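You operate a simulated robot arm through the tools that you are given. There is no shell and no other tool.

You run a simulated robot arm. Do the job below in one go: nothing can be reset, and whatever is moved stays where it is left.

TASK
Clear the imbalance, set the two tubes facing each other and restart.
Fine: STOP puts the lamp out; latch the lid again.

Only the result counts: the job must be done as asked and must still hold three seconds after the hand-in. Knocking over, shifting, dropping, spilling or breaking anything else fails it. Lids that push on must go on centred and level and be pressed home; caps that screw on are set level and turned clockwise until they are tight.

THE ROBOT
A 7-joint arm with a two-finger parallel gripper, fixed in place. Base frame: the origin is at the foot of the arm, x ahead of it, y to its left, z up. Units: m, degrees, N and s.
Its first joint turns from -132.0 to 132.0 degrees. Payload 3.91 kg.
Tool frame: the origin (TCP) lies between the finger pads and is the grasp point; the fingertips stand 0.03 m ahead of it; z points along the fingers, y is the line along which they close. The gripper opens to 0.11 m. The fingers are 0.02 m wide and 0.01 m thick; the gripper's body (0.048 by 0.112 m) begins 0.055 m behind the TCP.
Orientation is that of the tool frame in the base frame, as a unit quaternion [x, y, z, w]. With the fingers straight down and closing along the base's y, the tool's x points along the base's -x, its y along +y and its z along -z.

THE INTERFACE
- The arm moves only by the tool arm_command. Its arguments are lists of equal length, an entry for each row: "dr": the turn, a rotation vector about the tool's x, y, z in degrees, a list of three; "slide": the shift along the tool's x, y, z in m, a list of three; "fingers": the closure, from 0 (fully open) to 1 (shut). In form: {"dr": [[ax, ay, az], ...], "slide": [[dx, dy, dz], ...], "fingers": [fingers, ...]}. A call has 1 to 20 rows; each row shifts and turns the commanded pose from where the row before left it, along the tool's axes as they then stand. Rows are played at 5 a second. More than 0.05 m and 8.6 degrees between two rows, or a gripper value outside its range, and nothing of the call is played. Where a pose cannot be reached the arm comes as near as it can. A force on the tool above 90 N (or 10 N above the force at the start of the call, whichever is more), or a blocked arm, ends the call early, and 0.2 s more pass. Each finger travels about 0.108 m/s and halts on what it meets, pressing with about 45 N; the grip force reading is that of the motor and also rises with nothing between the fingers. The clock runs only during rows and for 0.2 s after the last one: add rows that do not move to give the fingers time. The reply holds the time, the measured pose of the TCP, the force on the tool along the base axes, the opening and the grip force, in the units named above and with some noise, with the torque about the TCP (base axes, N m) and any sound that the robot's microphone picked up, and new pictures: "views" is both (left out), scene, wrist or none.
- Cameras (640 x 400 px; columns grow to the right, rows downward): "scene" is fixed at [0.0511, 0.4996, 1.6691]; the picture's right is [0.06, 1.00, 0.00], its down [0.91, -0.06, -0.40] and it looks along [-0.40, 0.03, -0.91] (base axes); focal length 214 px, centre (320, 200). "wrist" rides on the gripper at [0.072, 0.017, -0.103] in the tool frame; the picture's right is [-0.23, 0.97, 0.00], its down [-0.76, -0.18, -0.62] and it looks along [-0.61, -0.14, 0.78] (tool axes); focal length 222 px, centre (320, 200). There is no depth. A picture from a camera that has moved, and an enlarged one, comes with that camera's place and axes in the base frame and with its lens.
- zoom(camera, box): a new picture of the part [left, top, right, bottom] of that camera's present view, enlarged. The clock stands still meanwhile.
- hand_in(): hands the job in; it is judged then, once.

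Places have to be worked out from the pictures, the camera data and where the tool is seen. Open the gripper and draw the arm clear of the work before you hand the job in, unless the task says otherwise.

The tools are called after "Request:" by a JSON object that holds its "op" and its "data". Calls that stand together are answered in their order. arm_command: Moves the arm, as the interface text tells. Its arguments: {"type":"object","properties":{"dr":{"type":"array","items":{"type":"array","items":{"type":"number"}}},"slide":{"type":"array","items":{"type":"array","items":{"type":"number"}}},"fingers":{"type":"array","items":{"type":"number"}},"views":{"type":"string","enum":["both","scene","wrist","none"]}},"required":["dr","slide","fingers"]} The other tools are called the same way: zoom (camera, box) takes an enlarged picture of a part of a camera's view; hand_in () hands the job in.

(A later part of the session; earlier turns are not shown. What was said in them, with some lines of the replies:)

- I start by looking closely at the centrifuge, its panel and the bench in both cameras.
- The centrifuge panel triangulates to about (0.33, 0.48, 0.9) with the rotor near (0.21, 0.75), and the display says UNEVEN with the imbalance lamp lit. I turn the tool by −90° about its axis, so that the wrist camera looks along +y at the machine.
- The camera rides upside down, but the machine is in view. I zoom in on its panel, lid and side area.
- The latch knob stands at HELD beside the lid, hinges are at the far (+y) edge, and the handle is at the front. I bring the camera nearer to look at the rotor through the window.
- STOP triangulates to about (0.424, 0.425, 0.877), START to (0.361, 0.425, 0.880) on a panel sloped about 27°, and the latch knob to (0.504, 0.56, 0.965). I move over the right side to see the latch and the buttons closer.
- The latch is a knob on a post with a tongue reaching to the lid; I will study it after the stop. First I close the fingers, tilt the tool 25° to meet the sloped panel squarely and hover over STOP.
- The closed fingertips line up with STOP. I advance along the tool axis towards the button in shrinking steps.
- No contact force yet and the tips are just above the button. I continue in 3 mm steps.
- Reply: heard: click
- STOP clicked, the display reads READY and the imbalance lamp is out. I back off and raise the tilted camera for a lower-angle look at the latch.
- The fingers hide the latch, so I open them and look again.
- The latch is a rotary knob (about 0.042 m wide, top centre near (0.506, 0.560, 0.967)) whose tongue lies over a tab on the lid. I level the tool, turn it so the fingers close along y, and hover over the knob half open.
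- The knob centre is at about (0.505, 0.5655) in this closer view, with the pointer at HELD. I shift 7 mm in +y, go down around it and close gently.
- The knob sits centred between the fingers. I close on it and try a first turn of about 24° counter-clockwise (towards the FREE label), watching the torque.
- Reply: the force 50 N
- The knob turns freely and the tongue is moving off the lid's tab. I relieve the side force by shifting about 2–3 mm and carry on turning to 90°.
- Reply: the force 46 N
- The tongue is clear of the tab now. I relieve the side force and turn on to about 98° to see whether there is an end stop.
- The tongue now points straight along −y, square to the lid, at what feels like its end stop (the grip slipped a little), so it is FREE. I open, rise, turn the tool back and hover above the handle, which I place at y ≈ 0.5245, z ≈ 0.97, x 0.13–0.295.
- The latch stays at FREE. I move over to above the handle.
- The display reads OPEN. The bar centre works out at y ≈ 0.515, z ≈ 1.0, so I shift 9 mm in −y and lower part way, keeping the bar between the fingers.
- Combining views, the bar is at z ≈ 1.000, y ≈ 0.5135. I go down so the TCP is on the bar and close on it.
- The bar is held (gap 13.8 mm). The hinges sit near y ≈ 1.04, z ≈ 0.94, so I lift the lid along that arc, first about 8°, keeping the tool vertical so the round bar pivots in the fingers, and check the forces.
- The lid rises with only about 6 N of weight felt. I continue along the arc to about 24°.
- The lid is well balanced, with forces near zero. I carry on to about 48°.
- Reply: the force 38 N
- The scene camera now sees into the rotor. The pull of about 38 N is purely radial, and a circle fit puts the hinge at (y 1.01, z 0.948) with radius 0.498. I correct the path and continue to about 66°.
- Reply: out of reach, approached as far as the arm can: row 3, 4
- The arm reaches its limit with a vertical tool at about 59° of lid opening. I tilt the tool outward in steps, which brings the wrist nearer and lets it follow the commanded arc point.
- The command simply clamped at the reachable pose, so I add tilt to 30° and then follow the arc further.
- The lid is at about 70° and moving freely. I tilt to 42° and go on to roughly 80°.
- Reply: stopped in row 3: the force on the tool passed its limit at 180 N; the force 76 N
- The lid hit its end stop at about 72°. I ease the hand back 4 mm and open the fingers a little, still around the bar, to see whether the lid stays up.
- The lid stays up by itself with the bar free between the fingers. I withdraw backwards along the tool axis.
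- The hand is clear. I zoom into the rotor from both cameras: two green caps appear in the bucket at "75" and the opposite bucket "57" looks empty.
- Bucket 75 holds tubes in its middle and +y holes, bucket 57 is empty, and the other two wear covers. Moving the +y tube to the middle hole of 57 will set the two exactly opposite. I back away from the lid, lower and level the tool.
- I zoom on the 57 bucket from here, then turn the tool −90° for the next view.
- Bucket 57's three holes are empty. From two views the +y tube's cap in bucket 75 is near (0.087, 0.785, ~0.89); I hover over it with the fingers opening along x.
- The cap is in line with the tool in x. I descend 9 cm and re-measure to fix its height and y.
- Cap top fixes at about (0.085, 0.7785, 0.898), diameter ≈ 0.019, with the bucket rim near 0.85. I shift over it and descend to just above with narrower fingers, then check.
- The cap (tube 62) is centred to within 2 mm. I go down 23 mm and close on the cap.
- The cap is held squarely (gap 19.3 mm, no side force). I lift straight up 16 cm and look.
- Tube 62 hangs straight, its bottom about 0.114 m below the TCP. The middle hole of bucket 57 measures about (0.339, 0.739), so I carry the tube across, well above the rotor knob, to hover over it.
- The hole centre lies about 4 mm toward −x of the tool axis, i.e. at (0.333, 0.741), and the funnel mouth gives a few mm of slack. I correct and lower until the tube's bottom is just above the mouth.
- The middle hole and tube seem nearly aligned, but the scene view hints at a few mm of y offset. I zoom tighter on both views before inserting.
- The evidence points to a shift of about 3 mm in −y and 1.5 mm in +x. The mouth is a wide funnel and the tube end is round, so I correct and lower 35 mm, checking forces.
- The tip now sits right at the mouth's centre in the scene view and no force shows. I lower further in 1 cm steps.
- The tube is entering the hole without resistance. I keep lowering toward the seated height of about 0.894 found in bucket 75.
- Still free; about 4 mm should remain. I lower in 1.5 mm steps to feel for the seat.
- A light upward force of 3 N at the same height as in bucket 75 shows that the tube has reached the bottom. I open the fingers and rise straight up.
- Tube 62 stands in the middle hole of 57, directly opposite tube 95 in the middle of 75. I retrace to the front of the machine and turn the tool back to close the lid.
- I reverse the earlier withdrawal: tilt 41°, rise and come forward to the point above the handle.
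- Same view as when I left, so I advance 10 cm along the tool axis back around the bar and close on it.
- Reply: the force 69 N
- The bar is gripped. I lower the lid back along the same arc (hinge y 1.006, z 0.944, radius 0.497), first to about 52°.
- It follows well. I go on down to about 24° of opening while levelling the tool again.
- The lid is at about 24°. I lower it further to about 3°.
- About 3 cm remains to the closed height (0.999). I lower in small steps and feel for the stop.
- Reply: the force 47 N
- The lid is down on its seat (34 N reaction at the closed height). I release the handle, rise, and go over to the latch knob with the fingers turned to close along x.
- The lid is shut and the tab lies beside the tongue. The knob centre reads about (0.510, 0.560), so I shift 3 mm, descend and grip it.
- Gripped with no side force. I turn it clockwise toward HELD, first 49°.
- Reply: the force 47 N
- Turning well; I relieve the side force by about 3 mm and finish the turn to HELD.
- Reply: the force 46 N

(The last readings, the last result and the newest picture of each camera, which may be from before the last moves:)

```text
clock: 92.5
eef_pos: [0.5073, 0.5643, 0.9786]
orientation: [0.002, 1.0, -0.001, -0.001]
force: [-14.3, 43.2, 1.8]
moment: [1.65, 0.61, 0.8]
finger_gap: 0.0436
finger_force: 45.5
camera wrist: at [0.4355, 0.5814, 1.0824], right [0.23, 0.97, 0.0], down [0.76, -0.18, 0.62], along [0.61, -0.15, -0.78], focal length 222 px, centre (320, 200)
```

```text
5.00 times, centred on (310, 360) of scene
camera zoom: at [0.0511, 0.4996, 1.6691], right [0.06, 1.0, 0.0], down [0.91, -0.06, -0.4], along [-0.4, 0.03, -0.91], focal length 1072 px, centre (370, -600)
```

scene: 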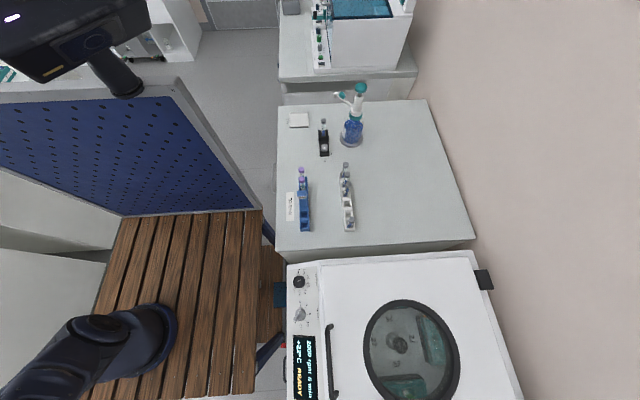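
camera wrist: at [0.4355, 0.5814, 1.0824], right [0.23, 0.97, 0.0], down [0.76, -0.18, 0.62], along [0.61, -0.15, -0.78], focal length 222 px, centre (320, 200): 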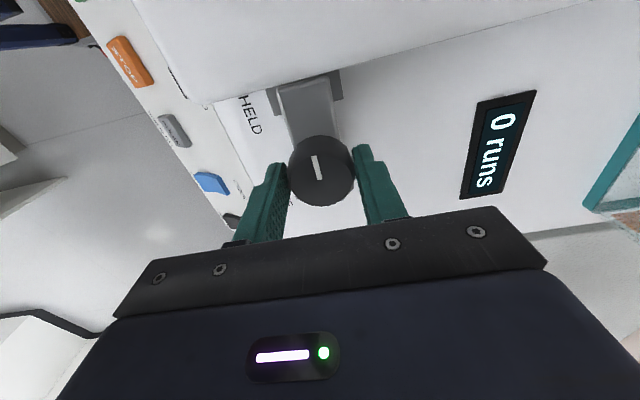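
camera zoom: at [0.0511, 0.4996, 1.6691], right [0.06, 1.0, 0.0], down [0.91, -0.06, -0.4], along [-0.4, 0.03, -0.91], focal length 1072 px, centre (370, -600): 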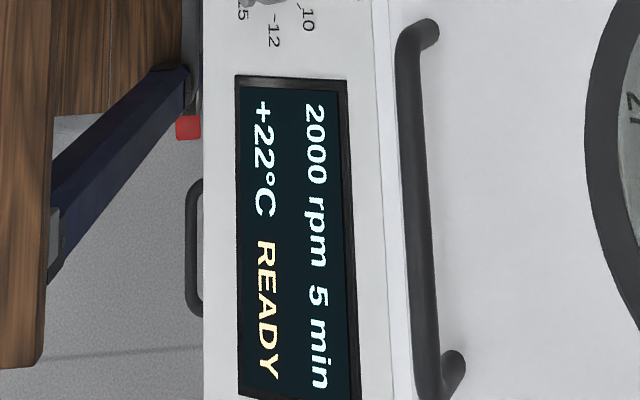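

The display reads READY again and the pointer is back at HELD. I release the knob, rise, turn and tilt the tool for the START button.

Request:
{"op": "arm_command", "data": {"dr": [[0, 0, 0], [0, 0, 0], [0, 0, 0], [0, 0, 0], [0, 0, 0], [0, 0, -8.2], [0, 0, -8.2], [0, 0, -8.2], [0, 0, -8.2], [0, 0, -8.2], [0, 0, -8.2], [0, 0, -8.2], [0, 0, -8.2], [0, 0, -8.2], [0, 0, -8.2], [0, 0, -8.0], [0, 0, 0]], "slide": [[0, 0, 0], [0, 0, 0], [0, 0, -0.04], [0, 0, -0.04], [0, 0, -0.04], [0, 0, 0], [0, 0, 0], [0, 0, 0], [0, 0, 0], [0, 0, 0], [0, 0, 0], [0, 0, 0], [0, 0, 0], [0, 0, 0], [0, 0, 0], [0, 0, 0], [0, 0, 0]], "fingers": [0.42, 0.42, 0.42, 0.42, 0.42, 0.42, 0.42, 0.42, 0.42, 0.42, 0.42, 0.42, 0.42, 0.42, 0.42, 0.42, 0.42], "views": "wrist"}}

Request:
{"op": "zoom", "data": {"camera": "wrist", "box": [220, 0, 420, 160]}}

```text
clock: 96.2
eef_pos: [0.5081, 0.5629, 1.0973]
orientation: [-0.705, 0.709, -0.001, -0.001]
force: [0.3, -0.3, 1.0]
moment: [0.0, 0.0, 0.03]
finger_gap: 0.0637
finger_force: 0.1
camera wrist: at [0.4918, 0.49, 1.2023], right [-0.97, 0.23, 0.0], down [0.18, 0.76, 0.62], along [0.14, 0.6, -0.78], focal length 222 px, centre (320, 200)
```

wrist: 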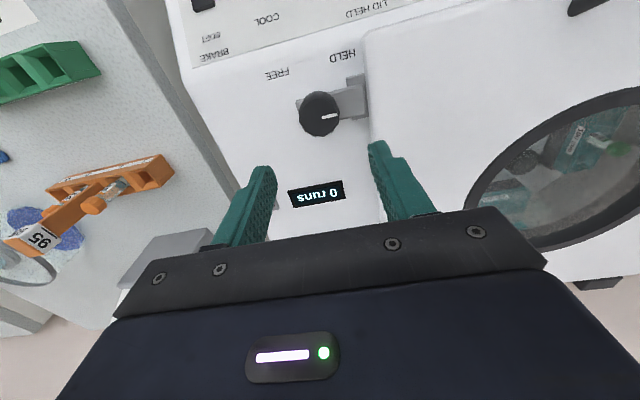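

```text
2.50 times, centred on (320, 80) of wrist
camera zoom: at [0.4918, 0.49, 1.2023], right [-0.97, 0.23, 0.0], down [0.18, 0.76, 0.62], along [0.14, 0.6, -0.78], focal length 555 px, centre (320, 500)
```

zoom: 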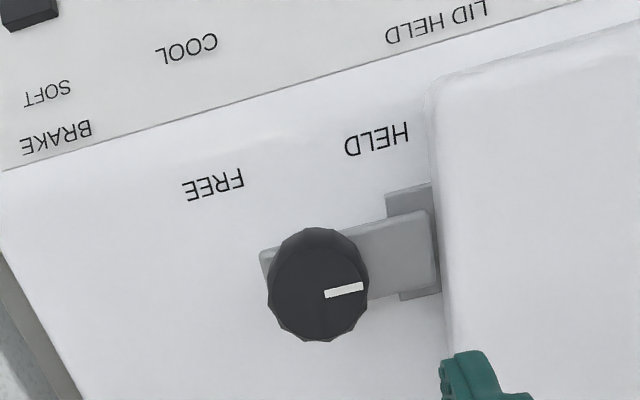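

The tongue lies over the tab at HELD. I move in front of START, close the fingers, tilt 25° and hover over the button.

Request:
{"op": "arm_command", "data": {"dr": [[0, 0, 0], [0, 0, 0], [0, 0, 0], [0, 0, 0], [0, 0, 0], [0, -6.25, 0], [0, -6.25, 0], [0, -6.25, 0], [0, -6.25, 0], [0, 0, 0], [0, 0, 0], [0, 0, 0], [0, 0, 0], [0, 0, 0]], "slide": [[0.0346, 0.0292, 0], [0.0346, 0.0292, 0], [0.0346, 0.0292, 0], [0.0346, 0.0292, 0], [0.0346, 0.0292, 0], [0, 0, 0], [0, 0, 0], [0, 0, 0], [0, 0, 0], [0.0158, 0, 0.0338], [0.0158, 0, 0.0338], [0.0158, 0, 0.0338], [0.0158, 0, 0.0338], [0, 0, 0]], "fingers": [0.6, 0.8, 1, 1, 1, 1, 1, 1, 1, 1, 1, 1, 1, 1], "views": "wrist"}}

Request:
{"op": "zoom", "data": {"camera": "wrist", "box": [220, 50, 420, 175]}}

```text
clock: 99.2
eef_pos: [0.3613, 0.3889, 0.9496]
orientation: [-0.689, 0.692, 0.151, 0.153]
force: [0.7, 0.2, 0.8]
moment: [0.0, -0.01, 0.0]
finger_gap: 0.0002
finger_force: 38.0
camera wrist: at [0.3447, 0.2794, 1.0126], right [-0.97, 0.21, 0.1], down [0.18, 0.43, 0.89], along [0.15, 0.88, -0.46], focal length 222 px, centre (320, 200)
```

wrist: 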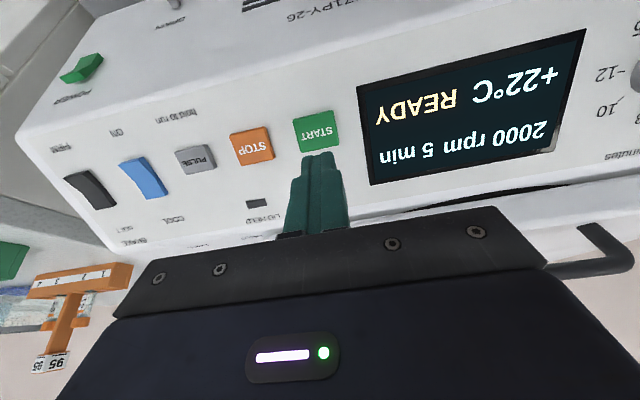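

```text
3.20 times, centred on (320, 112) of wrist
camera zoom: at [0.3447, 0.2794, 1.0126], right [-0.97, 0.21, 0.1], down [0.18, 0.43, 0.89], along [0.15, 0.88, -0.46], focal length 711 px, centre (320, 480)
```

zoom: 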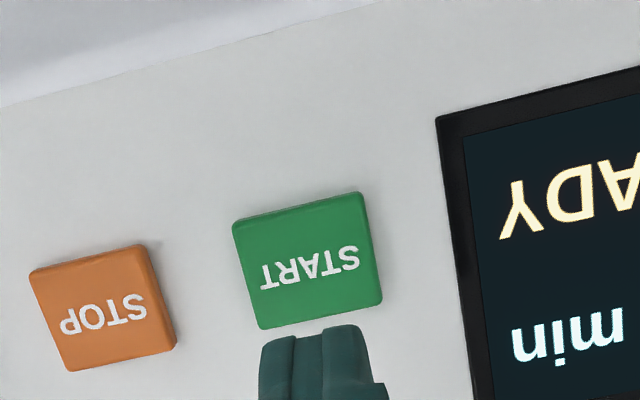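

START lines up just as STOP did. I advance 49 mm and then press in 3 mm steps.

Request:
{"op": "arm_command", "data": {"dr": [[0, 0, 0], [0, 0, 0], [0, 0, 0], [0, 0, 0], [0, 0, 0], [0, 0, 0], [0, 0, 0], [0, 0, 0]], "slide": [[0, 0, 0.02], [0, 0, 0.02], [0, 0, 0.009], [0, 0, 0.003], [0, 0, 0.003], [0, 0, 0.002], [0, 0, 0.001], [0, 0, 0]], "fingers": [1, 1, 1, 1, 1, 1, 1, 1], "views": "wrist"}}

```text
clock: 101.0
eef_pos: [0.3617, 0.4131, 0.8959]
orientation: [-0.688, 0.693, 0.152, 0.153]
force: [-1.4, -4.0, 20.0]
moment: [0.39, 0.01, 0.05]
finger_gap: 0.0
finger_force: 37.7
heard: click
camera wrist: at [0.3443, 0.3045, 0.9609], right [-0.97, 0.21, 0.1], down [0.18, 0.43, 0.89], along [0.15, 0.88, -0.46], focal length 222 px, centre (320, 200)
```

wrist: 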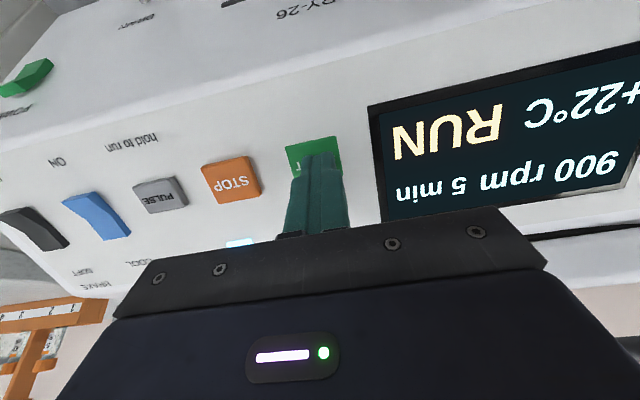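

START clicked, the display reads RUN and the speed is climbing, with LID HELD lit. I back off, lift clear, open the gripper and watch the run for a few seconds.

Request:
{"op": "arm_command", "data": {"dr": [[0, 0, 0], [0, 0, 0], [0, 0, 0], [0, 0, 0], [0, 0, 0], [0, 0, 0], [0, 0, 0], [0, 0, 0], [0, 0, 0], [0, 0, 0], [0, 0, 0], [0, 0, 0], [0, 0, 0], [0, 0, 0], [0, 0, 0], [0, 0, 0]], "slide": [[0, 0, -0.02], [0, 0, -0.03], [0, 0, -0.04], [0, 0, -0.04], [0, 0, -0.04], [0, 0, 0], [0, 0, 0], [0, 0, 0], [0, 0, 0], [0, 0, 0], [0, 0, 0], [0, 0, 0], [0, 0, 0], [0, 0, 0], [0, 0, 0], [0, 0, 0]], "fingers": [1, 1, 1, 0.5, 0, 0, 0, 0, 0, 0, 0, 0, 0, 0, 0, 0]}}

Request:
{"op": "zoom", "data": {"camera": "scene", "box": [270, 240, 530, 400]}}

Request:
{"op": "zoom", "data": {"camera": "wrist", "box": [120, 0, 520, 230]}}

```text
clock: 104.3
eef_pos: [0.362, 0.343, 1.0514]
orientation: [-0.689, 0.692, 0.152, 0.152]
force: [0.1, -1.0, 1.4]
moment: [-0.02, 0.03, 0.0]
finger_gap: 0.1098
finger_force: 0.1
camera wrist: at [0.3444, 0.2337, 1.1148], right [-0.97, 0.21, 0.1], down [0.18, 0.43, 0.88], along [0.15, 0.88, -0.46], focal length 222 px, centre (320, 200)
```

scene: 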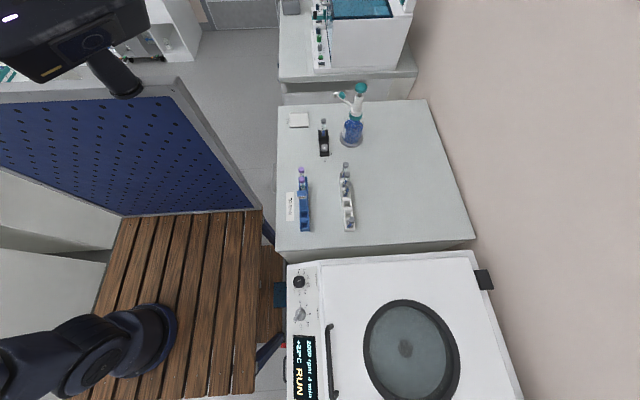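
wrist: 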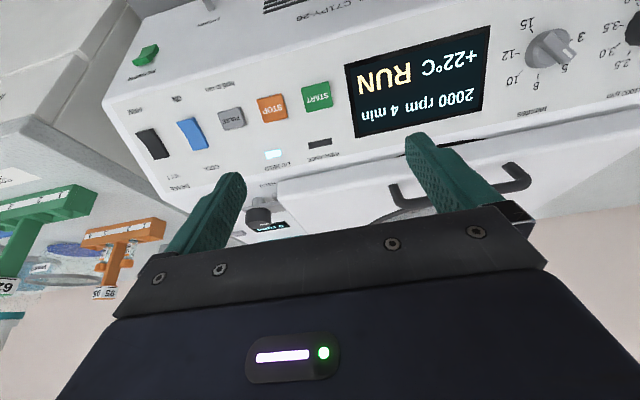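

```text
2.46 times, centred on (400, 320) of scene
camera zoom: at [0.0511, 0.4996, 1.6691], right [0.06, 1.0, 0.0], down [0.91, -0.06, -0.4], along [-0.4, 0.03, -0.91], focal length 528 px, centre (123, -95)
```

zoom: 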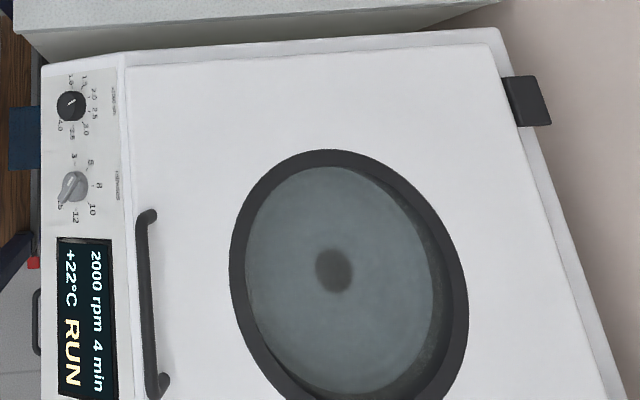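

```text
1.60 times, centred on (320, 115) of wrist
camera zoom: at [0.3444, 0.2337, 1.1148], right [-0.97, 0.21, 0.1], down [0.18, 0.43, 0.88], along [0.15, 0.88, -0.46], focal length 355 px, centre (320, 336)
```

zoom: 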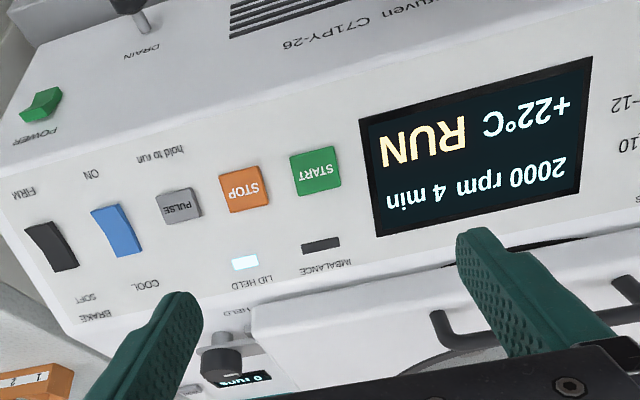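

The machine runs at 2000 rpm with the imbalance lamp out and LID HELD lit. I raise the arm a bit more to be well clear.

Request:
{"op": "arm_command", "data": {"dr": [[0, 6.25, 0], [0, 6.25, 0], [0, 6.25, 0], [0, 6.25, 0], [0, 0, 0], [0, 0, 0], [0, 0, 0], [0, 0, 0], [0, 0, 0]], "slide": [[0, 0, -0.03], [0, 0, -0.03], [0, 0, -0.03], [0, 0, -0.03], [0, 0, -0.04], [0, 0, -0.04], [0, 0, -0.04], [0, 0, -0.04], [0, 0, 0]], "fingers": [0, 0, 0, 0, 0, 0, 0, 0, 0]}}

Request:
{"op": "zoom", "data": {"camera": "wrist", "box": [200, 40, 480, 220]}}

```text
clock: 106.3
eef_pos: [0.3603, 0.3108, 1.3276]
orientation: [-0.705, 0.709, -0.001, -0.001]
force: [0.2, -0.2, -0.2]
moment: [0.03, -0.02, -0.02]
finger_gap: 0.1098
finger_force: 0.0
camera wrist: at [0.344, 0.2388, 1.4317], right [-0.97, 0.23, 0.0], down [0.18, 0.76, 0.62], along [0.14, 0.6, -0.78], focal length 222 px, centre (320, 200)
```

scene: 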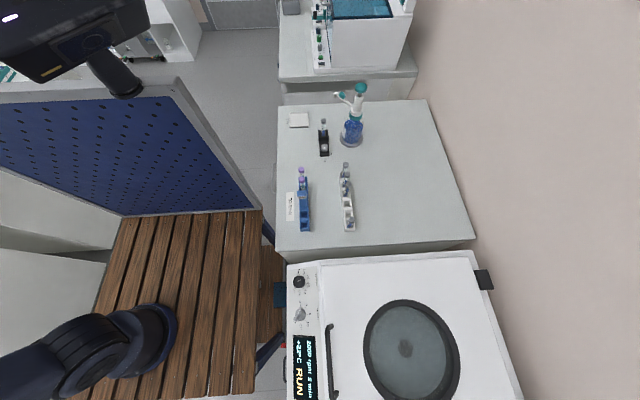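
wrist: 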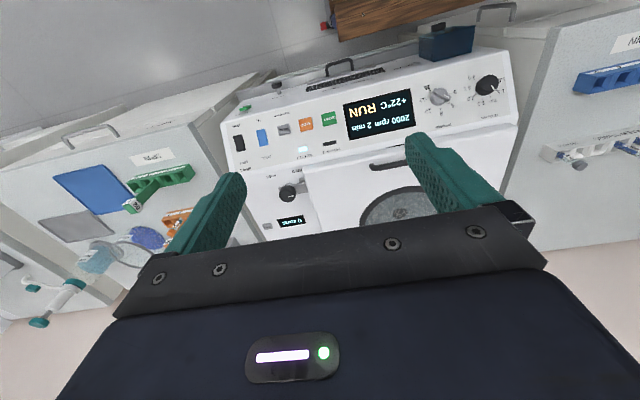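

```text
2.22 times, centred on (340, 130) of wrist
camera zoom: at [0.344, 0.2388, 1.4317], right [-0.97, 0.23, 0.0], down [0.18, 0.76, 0.62], along [0.14, 0.6, -0.78], focal length 494 px, centre (276, 356)
```

zoom: 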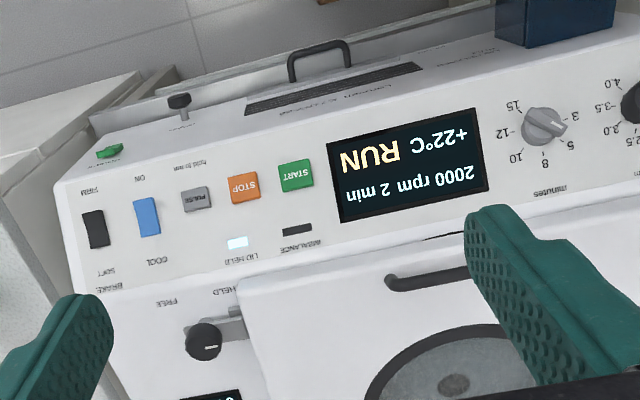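

The run continues at 2000 rpm with no imbalance, the lid is latched, and the arm is clear with its gripper open. I hand the job in.

Request:
{"op": "hand_in", "data": {}}

```text
The job is handed in.
```

The centrifuge is running again at 2000 rpm. The imbalance lamp is out and LID HELD is lit. I handed the job in while it was running, and the judging result hasn't come back.

- **Stop:** pressing STOP put the imbalance lamp out. I then turned the latch to FREE and opened the lid to its end stop.
- **Tubes:** both tubes were in bucket 75, in the middle and end holes. I moved the end one, tube 62, to the middle hole of bucket 57. That puts it directly opposite the other tube, which stays in the middle of 75.
- **Lid and restart:** I closed the lid and turned the latch back to HELD, and the display returned to READY. START then brought it to RUN.

I left the speed, time and cooling settings as they were. I also left the two loose bucket covers lying on the machine, as you didn't mention them. The display's minutes counted down much faster than real time (about 2 of the 5 left when I handed in), so the run may finish soon on its own.
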